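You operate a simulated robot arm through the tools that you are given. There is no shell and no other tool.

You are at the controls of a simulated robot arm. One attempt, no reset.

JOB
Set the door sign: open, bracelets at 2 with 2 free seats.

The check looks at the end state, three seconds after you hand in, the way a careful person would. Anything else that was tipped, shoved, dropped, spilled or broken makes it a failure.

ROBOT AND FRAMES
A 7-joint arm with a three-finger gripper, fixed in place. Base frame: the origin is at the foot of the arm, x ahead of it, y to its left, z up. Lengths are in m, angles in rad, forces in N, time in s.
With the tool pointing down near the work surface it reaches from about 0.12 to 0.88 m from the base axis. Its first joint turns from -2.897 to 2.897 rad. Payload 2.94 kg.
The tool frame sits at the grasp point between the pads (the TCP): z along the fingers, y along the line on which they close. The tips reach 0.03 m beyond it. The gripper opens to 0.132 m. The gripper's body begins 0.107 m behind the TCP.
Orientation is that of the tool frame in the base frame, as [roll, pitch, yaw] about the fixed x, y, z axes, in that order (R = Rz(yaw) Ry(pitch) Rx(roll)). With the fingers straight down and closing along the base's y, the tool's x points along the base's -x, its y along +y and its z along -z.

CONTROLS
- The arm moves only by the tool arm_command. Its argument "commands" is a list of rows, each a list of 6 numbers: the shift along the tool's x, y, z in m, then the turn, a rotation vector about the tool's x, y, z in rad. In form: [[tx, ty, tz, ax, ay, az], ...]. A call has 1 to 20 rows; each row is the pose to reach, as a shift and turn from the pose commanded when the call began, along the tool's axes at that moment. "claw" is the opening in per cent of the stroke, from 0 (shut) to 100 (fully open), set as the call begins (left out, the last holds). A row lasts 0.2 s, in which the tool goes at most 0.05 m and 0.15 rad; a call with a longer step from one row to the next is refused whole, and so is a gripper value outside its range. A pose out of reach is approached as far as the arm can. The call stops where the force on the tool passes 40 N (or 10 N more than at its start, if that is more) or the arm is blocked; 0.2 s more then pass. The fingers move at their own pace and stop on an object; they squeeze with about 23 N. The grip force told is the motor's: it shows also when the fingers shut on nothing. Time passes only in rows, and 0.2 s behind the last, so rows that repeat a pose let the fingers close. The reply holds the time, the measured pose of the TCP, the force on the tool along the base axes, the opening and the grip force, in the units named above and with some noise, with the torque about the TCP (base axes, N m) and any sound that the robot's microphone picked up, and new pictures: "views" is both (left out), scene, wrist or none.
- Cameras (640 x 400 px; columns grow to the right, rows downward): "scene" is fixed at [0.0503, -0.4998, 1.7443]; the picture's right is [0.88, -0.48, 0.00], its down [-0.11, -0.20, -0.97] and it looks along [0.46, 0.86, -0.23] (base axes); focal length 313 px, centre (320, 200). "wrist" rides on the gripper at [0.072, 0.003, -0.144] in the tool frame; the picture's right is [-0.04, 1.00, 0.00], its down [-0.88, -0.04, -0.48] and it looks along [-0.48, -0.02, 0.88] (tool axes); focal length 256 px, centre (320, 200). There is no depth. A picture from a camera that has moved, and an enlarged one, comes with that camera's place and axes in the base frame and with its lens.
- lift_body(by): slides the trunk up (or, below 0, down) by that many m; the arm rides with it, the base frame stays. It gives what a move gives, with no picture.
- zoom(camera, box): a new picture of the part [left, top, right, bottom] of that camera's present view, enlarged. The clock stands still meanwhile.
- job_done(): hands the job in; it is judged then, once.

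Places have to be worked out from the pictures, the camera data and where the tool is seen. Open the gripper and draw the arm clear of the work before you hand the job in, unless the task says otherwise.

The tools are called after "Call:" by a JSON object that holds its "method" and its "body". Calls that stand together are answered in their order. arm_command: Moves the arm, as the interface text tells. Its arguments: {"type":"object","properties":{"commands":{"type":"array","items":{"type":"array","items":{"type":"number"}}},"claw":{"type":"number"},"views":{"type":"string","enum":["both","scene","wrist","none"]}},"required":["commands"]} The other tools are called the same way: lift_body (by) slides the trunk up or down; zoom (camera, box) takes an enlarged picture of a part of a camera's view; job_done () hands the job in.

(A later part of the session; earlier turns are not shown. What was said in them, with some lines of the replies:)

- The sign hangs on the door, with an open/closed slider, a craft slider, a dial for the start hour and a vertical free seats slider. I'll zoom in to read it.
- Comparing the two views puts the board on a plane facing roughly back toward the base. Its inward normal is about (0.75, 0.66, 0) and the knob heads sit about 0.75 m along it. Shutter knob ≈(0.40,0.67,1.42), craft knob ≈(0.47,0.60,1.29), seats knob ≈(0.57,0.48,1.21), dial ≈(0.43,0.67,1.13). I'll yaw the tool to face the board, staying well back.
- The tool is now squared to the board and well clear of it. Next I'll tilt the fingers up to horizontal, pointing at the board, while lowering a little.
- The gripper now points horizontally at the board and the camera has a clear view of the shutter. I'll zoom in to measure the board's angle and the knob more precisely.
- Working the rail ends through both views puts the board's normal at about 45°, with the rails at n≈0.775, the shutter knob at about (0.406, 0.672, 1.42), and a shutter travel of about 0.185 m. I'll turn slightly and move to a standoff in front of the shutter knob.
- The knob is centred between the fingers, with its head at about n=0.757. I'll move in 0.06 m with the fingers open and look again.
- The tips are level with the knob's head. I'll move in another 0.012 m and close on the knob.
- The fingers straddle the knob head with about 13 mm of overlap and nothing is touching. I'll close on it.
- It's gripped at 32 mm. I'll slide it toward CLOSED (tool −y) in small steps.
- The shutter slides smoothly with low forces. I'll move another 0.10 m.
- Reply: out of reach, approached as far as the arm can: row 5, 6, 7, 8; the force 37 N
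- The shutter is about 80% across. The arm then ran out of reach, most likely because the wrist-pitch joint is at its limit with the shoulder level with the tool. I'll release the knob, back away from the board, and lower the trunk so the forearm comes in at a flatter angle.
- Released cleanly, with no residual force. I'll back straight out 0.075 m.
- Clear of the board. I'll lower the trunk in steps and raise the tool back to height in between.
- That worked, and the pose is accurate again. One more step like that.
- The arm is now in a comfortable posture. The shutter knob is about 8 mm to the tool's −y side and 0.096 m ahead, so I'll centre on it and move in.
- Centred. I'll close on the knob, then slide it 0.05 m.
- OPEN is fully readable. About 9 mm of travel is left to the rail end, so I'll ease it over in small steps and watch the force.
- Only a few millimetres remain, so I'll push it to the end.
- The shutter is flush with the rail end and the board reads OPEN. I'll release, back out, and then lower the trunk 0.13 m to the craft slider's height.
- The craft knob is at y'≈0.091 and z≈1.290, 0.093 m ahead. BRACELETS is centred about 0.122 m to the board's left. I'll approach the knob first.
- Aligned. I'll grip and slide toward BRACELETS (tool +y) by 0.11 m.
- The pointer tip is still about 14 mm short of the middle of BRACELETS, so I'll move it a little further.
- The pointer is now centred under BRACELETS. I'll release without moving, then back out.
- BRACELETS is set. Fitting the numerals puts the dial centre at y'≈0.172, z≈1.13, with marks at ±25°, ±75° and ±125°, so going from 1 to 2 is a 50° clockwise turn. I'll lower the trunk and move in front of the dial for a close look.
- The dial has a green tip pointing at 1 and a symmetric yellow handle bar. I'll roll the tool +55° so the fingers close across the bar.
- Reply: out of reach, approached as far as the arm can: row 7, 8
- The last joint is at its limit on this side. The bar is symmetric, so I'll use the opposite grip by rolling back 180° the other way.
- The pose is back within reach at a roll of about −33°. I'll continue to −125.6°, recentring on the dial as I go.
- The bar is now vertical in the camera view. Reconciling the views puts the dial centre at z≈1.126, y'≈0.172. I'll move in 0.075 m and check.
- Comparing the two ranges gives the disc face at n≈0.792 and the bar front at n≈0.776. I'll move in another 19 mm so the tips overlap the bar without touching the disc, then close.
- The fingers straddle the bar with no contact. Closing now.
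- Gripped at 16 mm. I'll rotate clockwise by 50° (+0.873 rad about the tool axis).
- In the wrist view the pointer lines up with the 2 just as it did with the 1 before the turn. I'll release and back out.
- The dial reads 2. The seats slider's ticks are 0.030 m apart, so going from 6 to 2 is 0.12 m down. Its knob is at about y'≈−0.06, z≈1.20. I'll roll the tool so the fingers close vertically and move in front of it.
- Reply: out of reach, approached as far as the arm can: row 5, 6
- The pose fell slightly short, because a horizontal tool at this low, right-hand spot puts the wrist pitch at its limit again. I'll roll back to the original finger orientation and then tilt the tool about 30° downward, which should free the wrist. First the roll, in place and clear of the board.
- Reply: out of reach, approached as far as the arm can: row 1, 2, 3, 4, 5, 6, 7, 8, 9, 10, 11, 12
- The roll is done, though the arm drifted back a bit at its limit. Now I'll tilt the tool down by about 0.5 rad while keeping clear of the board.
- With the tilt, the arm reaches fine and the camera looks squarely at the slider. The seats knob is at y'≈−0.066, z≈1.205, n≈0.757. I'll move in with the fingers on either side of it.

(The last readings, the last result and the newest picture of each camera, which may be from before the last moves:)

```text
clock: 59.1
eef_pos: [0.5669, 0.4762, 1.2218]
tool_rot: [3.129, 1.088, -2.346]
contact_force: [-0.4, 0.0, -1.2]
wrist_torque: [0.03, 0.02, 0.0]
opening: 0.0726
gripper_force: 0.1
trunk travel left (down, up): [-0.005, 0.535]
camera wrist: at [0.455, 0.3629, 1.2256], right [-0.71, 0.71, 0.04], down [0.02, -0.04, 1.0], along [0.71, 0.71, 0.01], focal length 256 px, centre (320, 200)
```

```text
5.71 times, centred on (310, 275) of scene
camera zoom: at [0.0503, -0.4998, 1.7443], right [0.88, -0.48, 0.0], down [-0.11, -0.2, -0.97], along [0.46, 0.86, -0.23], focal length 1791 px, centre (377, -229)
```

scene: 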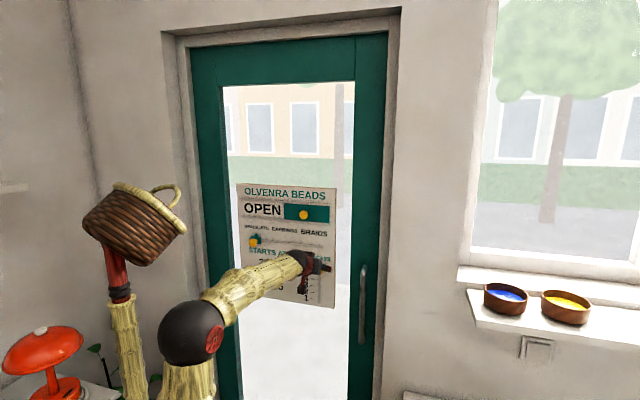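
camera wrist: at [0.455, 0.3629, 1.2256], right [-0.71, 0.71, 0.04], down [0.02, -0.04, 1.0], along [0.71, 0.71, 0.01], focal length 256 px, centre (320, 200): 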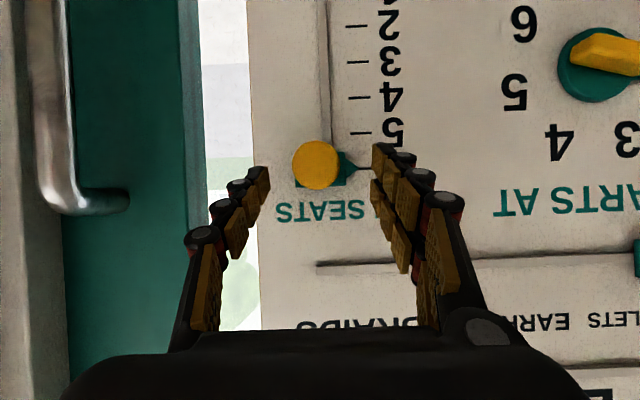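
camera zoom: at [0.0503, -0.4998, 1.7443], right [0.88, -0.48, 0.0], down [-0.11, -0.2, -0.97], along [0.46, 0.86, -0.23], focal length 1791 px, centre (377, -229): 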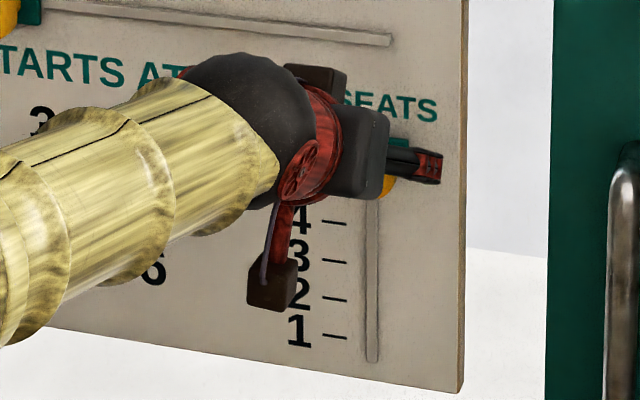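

The fingers are about 5 mm high and slightly short. I'll adjust to centre them on the knob head and then close.

Call:
{"method": "arm_command", "body": {"commands": [[0.003, -0.0015, 0.004, 0, 0, 0], [0.005, -0.0025, 0.008, 0, 0, 0], [0.005, -0.0025, 0.008, 0, 0, 0]], "views": "wrist"}}

Call:
{"method": "zoom", "body": {"camera": "wrist", "box": [200, 50, 440, 250]}}

```text
clock: 59.9
eef_pos: [0.5726, 0.4779, 1.2126]
tool_rot: [3.13, 1.09, -2.345]
contact_force: [-0.2, 0.2, 0.3]
wrist_torque: [-0.01, -0.01, 0.02]
opening: 0.0726
gripper_force: 0.0
trunk travel left (down, up): [-0.005, 0.535]
camera wrist: at [0.4598, 0.3644, 1.2171], right [-0.71, 0.71, 0.04], down [0.02, -0.04, 1.0], along [0.71, 0.71, 0.01], focal length 256 px, centre (320, 200)
```

wrist: 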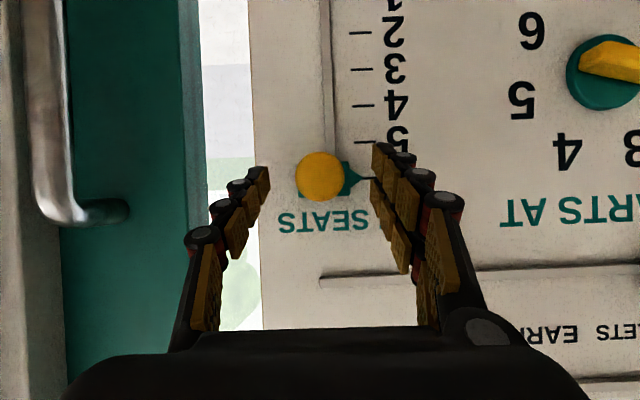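

```text
2.00 times, centred on (320, 150) of wrist
camera zoom: at [0.4598, 0.3644, 1.2171], right [-0.71, 0.71, 0.04], down [0.02, -0.04, 1.0], along [0.71, 0.71, 0.01], focal length 512 px, centre (320, 300)
```

zoom: 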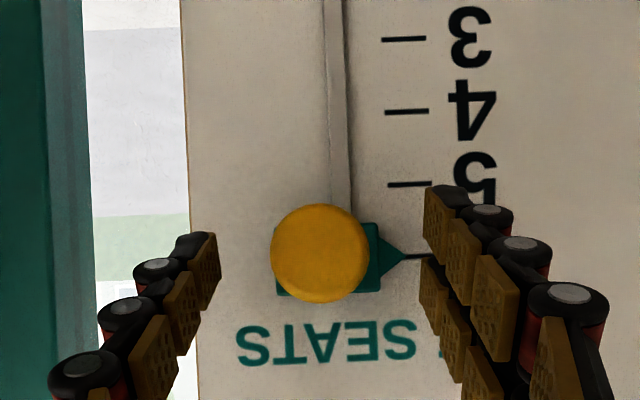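

The knob sits between the fingers. Closing.

Call:
{"method": "arm_command", "body": {"commands": [[0, 0, 0, 0, 0, 0], [0, 0, 0, 0, 0, 0], [0, 0, 0, 0, 0, 0], [0, 0, 0, 0, 0, 0], [0, 0, 0, 0, 0, 0]], "claw": 15, "views": "wrist"}}

Call:
{"method": "zoom", "body": {"camera": "wrist", "box": [200, 50, 440, 250]}}

```text
clock: 61.1
eef_pos: [0.572, 0.4783, 1.2131]
tool_rot: [3.128, 1.088, -2.348]
contact_force: [0.9, -0.7, -0.5]
wrist_torque: [0.04, 0.07, -0.06]
opening: 0.0318
gripper_force: 36.4
trunk travel left (down, up): [-0.005, 0.535]
camera wrist: at [0.4599, 0.3642, 1.217], right [-0.71, 0.71, 0.04], down [0.02, -0.04, 1.0], along [0.71, 0.71, 0.01], focal length 256 px, centre (320, 200)
```

wrist: 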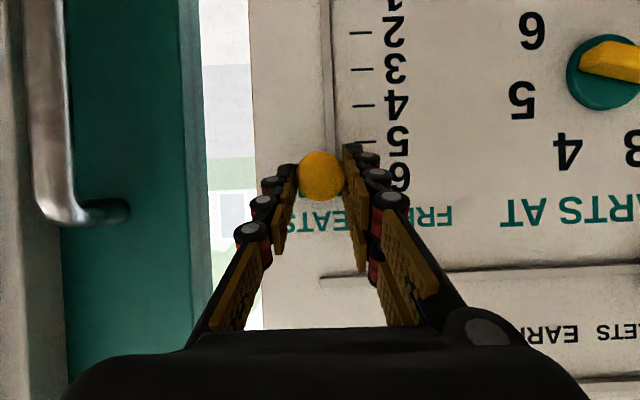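

```text
2.00 times, centred on (320, 150) of wrist
camera zoom: at [0.4599, 0.3642, 1.217], right [-0.71, 0.71, 0.04], down [0.02, -0.04, 1.0], along [0.71, 0.71, 0.01], focal length 512 px, centre (320, 300)
```

zoom: 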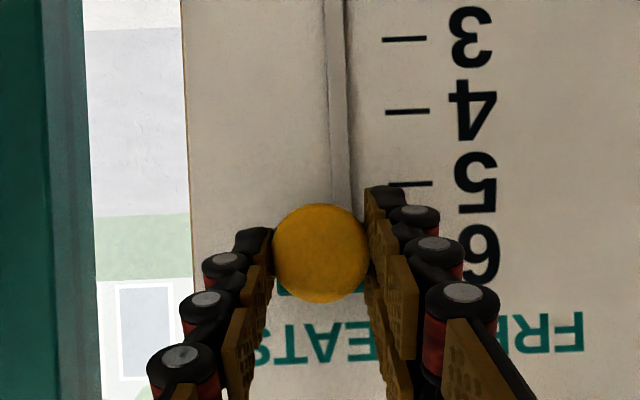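

Gripped at 32 mm. I'll slide it straight down 0.06 m first.

Call:
{"method": "arm_command", "body": {"commands": [[0.0106, 0, 0.0056, 0, 0, 0], [0.0213, 0, 0.0111, 0, 0, 0], [0.0319, 0, 0.0167, 0, 0, 0], [0.0426, 0, 0.0222, 0, 0, 0], [0.0532, 0, 0.0278, 0, 0, 0], [0.0532, 0, 0.0278, 0, 0, 0]]}}

Call:
{"method": "zoom", "body": {"camera": "wrist", "box": [200, 50, 440, 250]}}

```text
clock: 62.5
eef_pos: [0.5731, 0.4786, 1.1532]
tool_rot: [3.128, 1.088, -2.345]
contact_force: [1.7, -2.5, -0.4]
wrist_torque: [0.2, -0.11, 0.0]
opening: 0.0314
gripper_force: 44.8
trunk travel left (down, up): [-0.005, 0.535]
camera wrist: at [0.4599, 0.3642, 1.1574], right [-0.71, 0.71, 0.04], down [0.02, -0.04, 1.0], along [0.71, 0.71, 0.01], focal length 256 px, centre (320, 200)
```

scene: 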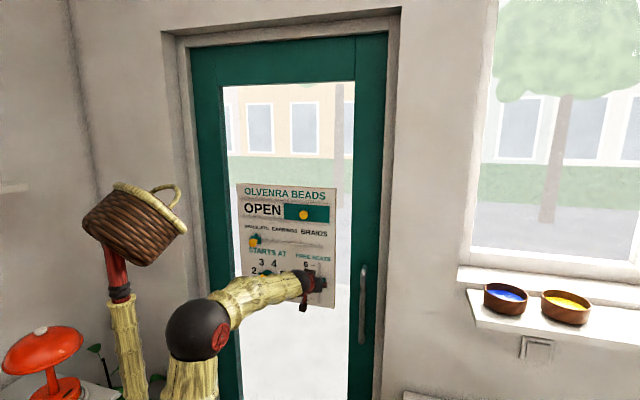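
wrist: 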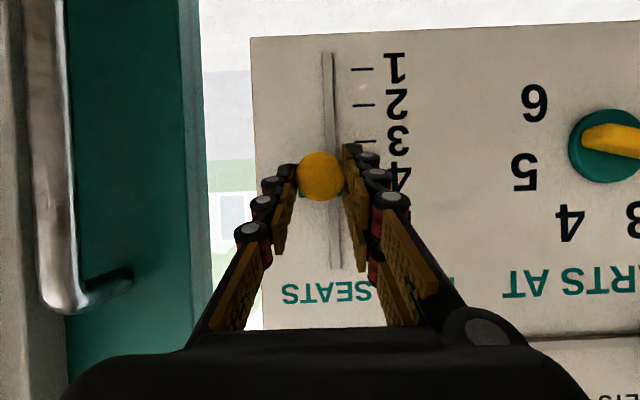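

```text
2.00 times, centred on (320, 150) of wrist
camera zoom: at [0.4599, 0.3642, 1.1574], right [-0.71, 0.71, 0.04], down [0.02, -0.04, 1.0], along [0.71, 0.71, 0.01], focal length 512 px, centre (320, 300)
```

zoom: 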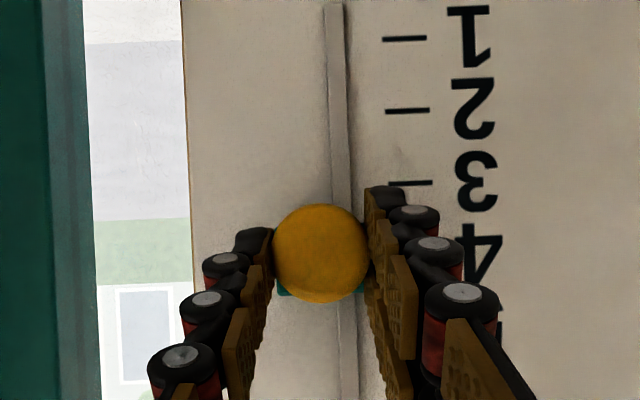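

That moved it exactly two ticks, with the tick marks landing in the same image rows as before. Another 0.06 m brings it to 2.

Call:
{"method": "arm_command", "body": {"commands": [[0.0106, 0, 0.0056, 0, 0, 0], [0.0213, 0, 0.0111, 0, 0, 0], [0.0319, 0, 0.0167, 0, 0, 0], [0.0426, 0, 0.0222, 0, 0, 0], [0.0532, 0, 0.0278, 0, 0, 0], [0.0532, 0, 0.0278, 0, 0, 0]]}}

Call:
{"method": "zoom", "body": {"camera": "wrist", "box": [200, 50, 440, 250]}}

```text
clock: 63.9
eef_pos: [0.5725, 0.4767, 1.0927]
tool_rot: [3.13, 1.088, -2.348]
contact_force: [8.4, 1.0, -0.1]
wrist_torque: [0.01, -0.08, -0.12]
opening: 0.0315
gripper_force: 44.6
trunk travel left (down, up): [-0.005, 0.535]
camera wrist: at [0.4598, 0.3642, 1.0972], right [-0.71, 0.71, 0.04], down [0.02, -0.04, 1.0], along [0.71, 0.71, 0.01], focal length 256 px, centre (320, 200)
```

scene: 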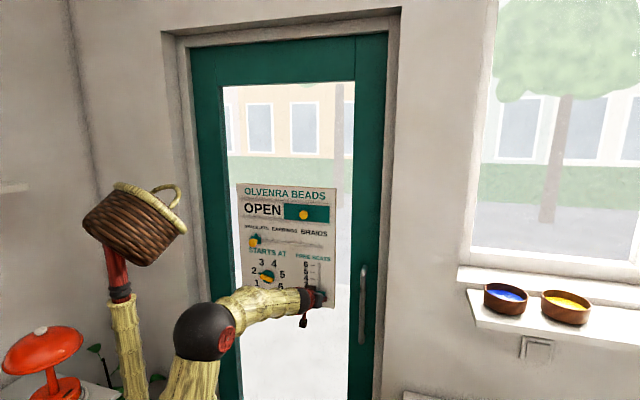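
wrist: 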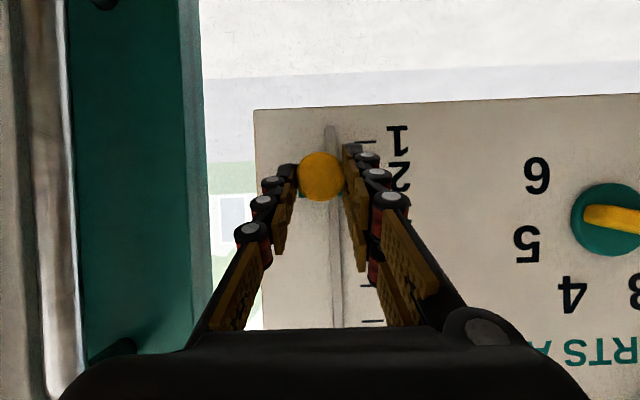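

```text
2.00 times, centred on (320, 150) of wrist
camera zoom: at [0.4598, 0.3642, 1.0972], right [-0.71, 0.71, 0.04], down [0.02, -0.04, 1.0], along [0.71, 0.71, 0.01], focal length 512 px, centre (320, 300)
```

zoom: 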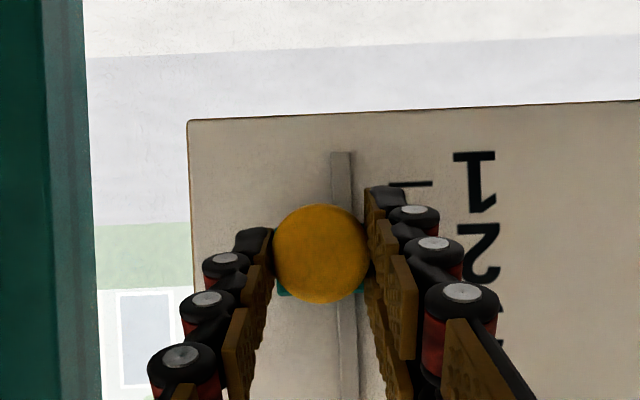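

The pointer should now be at 2. I'll release and back out along the tool axis.

Call:
{"method": "arm_command", "body": {"commands": [[0, 0, 0, 0, 0, 0], [0, 0, 0, 0, 0, 0], [0, 0, 0, 0, 0, 0], [0, 0, 0, 0, 0, 0], [0, 0, -0.02, 0, 0, 0], [0, 0, -0.05, 0, 0, 0], [0, 0, -0.08, 0, 0, 0], [0, 0, -0.11, 0, 0, 0], [0, 0, -0.11, 0, 0, 0]], "claw": 55}}

Call:
{"method": "zoom", "body": {"camera": "wrist", "box": [240, 20, 480, 220]}}

Call:
{"method": "zoom", "body": {"camera": "scene", "box": [220, 170, 350, 315]}}

```text
clock: 65.9
eef_pos: [0.5032, 0.4069, 1.1434]
tool_rot: [3.132, 1.09, -2.346]
contact_force: [-1.2, 0.4, 0.2]
wrist_torque: [-0.01, 0.0, -0.01]
opening: 0.0727
gripper_force: 0.0
trunk travel left (down, up): [-0.005, 0.535]
camera wrist: at [0.3914, 0.2927, 1.1484], right [-0.71, 0.71, 0.04], down [0.02, -0.04, 1.0], along [0.71, 0.71, 0.01], focal length 256 px, centre (320, 200)
```

scene: 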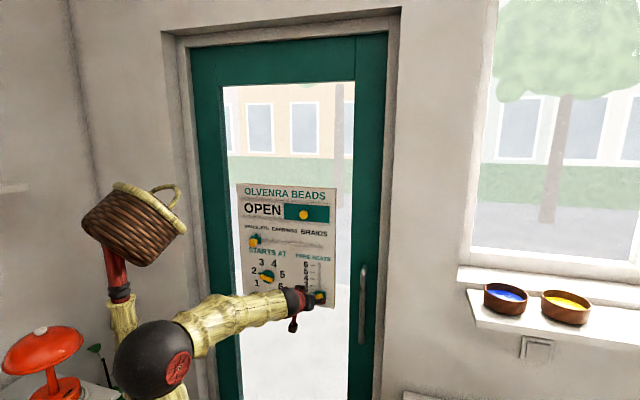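
wrist: 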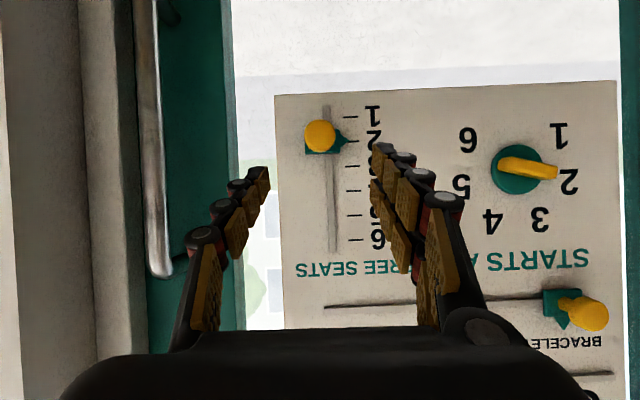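

```text
2.00 times, centred on (360, 120) of wrist
camera zoom: at [0.3914, 0.2927, 1.1484], right [-0.71, 0.71, 0.04], down [0.02, -0.04, 1.0], along [0.71, 0.71, 0.01], focal length 512 px, centre (240, 360)
```

zoom: 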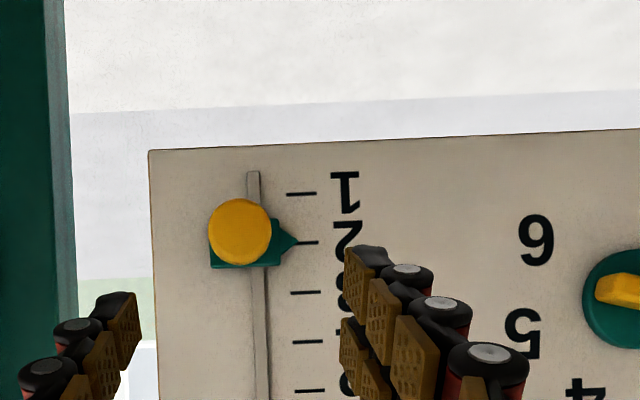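

```text
2.76 times, centred on (285, 242) of scene
camera zoom: at [0.0503, -0.4998, 1.7443], right [0.88, -0.48, 0.0], down [-0.11, -0.2, -0.97], along [0.46, 0.86, -0.23], focal length 865 px, centre (417, 83)
```

zoom: 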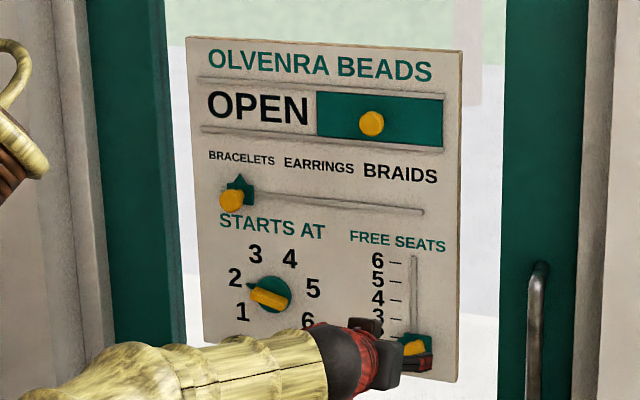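

All four settings read correctly: OPEN, BRACELETS, 2 and 2 seats. I'll draw the arm well clear of the board and take a last look.

Call:
{"method": "arm_command", "body": {"commands": [[-0.008, 0, -0.03, 0, 0, 0], [-0.016, 0, -0.06, 0, 0, 0], [-0.024, 0, -0.09, 0, 0, 0], [-0.032, 0, -0.12, 0, 0, 0], [-0.032, 0, -0.12, 0, 0, 0]], "claw": 70}}

Call:
{"method": "zoom", "body": {"camera": "scene", "box": [220, 170, 350, 315]}}

Call:
{"method": "zoom", "body": {"camera": "wrist", "box": [240, 20, 640, 320]}}

```text
clock: 67.1
eef_pos: [0.4409, 0.3413, 1.2284]
tool_rot: [3.127, 1.09, -2.347]
contact_force: [0.7, 1.4, 0.9]
wrist_torque: [-0.02, -0.01, 0.01]
opening: 0.0925
gripper_force: 0.2
trunk travel left (down, up): [-0.005, 0.535]
camera wrist: at [0.3288, 0.2274, 1.2329], right [-0.71, 0.71, 0.04], down [0.02, -0.04, 1.0], along [0.71, 0.71, 0.01], focal length 256 px, centre (320, 200)
```

scene: 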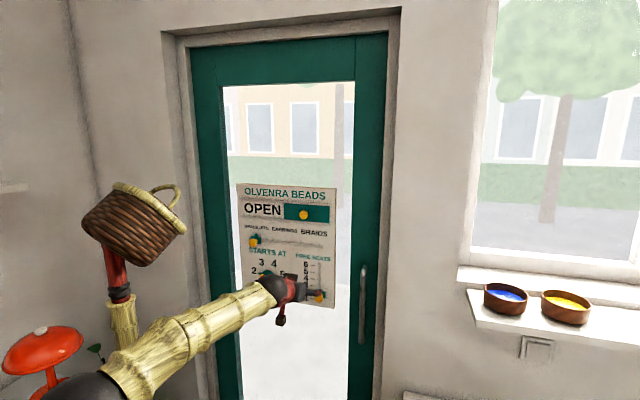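
wrist: 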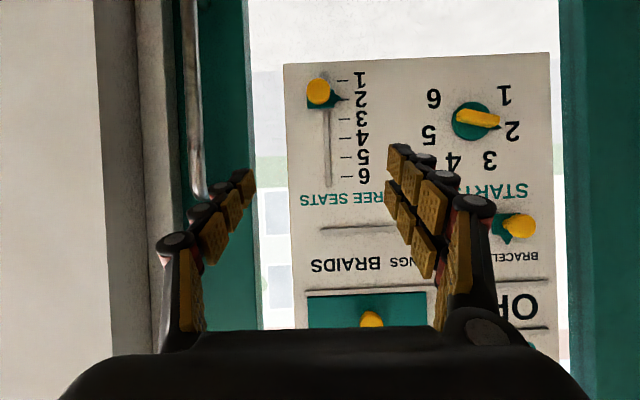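

```text
2.76 times, centred on (285, 242) of scene
camera zoom: at [0.0503, -0.4998, 1.7443], right [0.88, -0.48, 0.0], down [-0.11, -0.2, -0.97], along [0.46, 0.86, -0.23], focal length 865 px, centre (417, 83)
```

zoom: 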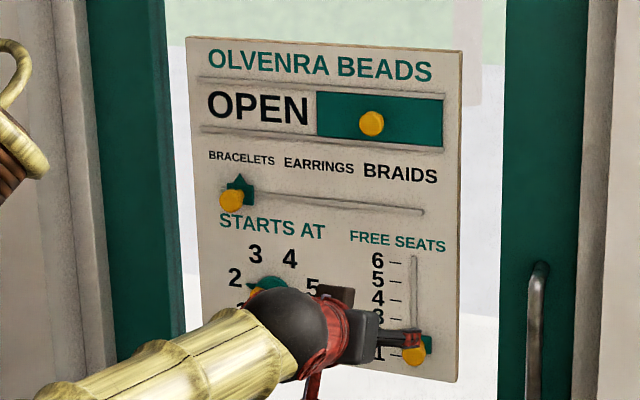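

```text
1.33 times, centred on (440, 170) of wrist
camera zoom: at [0.3288, 0.2274, 1.2329], right [-0.71, 0.71, 0.04], down [0.02, -0.04, 1.0], along [0.71, 0.71, 0.01], focal length 341 px, centre (160, 240)
```

zoom: 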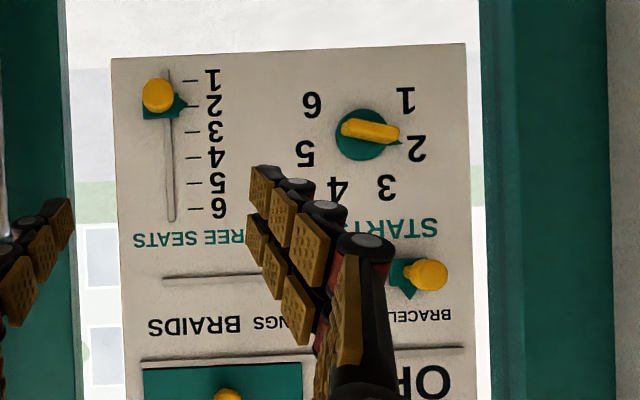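

The sign shows OPEN, BRACELETS, 2 and 2 free seats. The gripper is open, the arm is about 0.2 m from the board, and nothing else looks disturbed. Handing in.

Call:
{"method": "job_done", "body": {}}

```text
The job is handed in.
```

I set the door sign and handed the job in; no verdict has come back yet. In the last pictures it reads:

- **Open/closed:** the shutter covers CLOSED, so the sign shows OPEN.
- **Craft:** the pointer is centred under BRACELETS, within about 2 mm.
- **Starts at:** the dial points to 2.
- **Free seats:** the slider's pointer is on the 2 tick.

The gripper is open and the arm is about 0.2 m back from the board. Nothing else looked moved in the final views.
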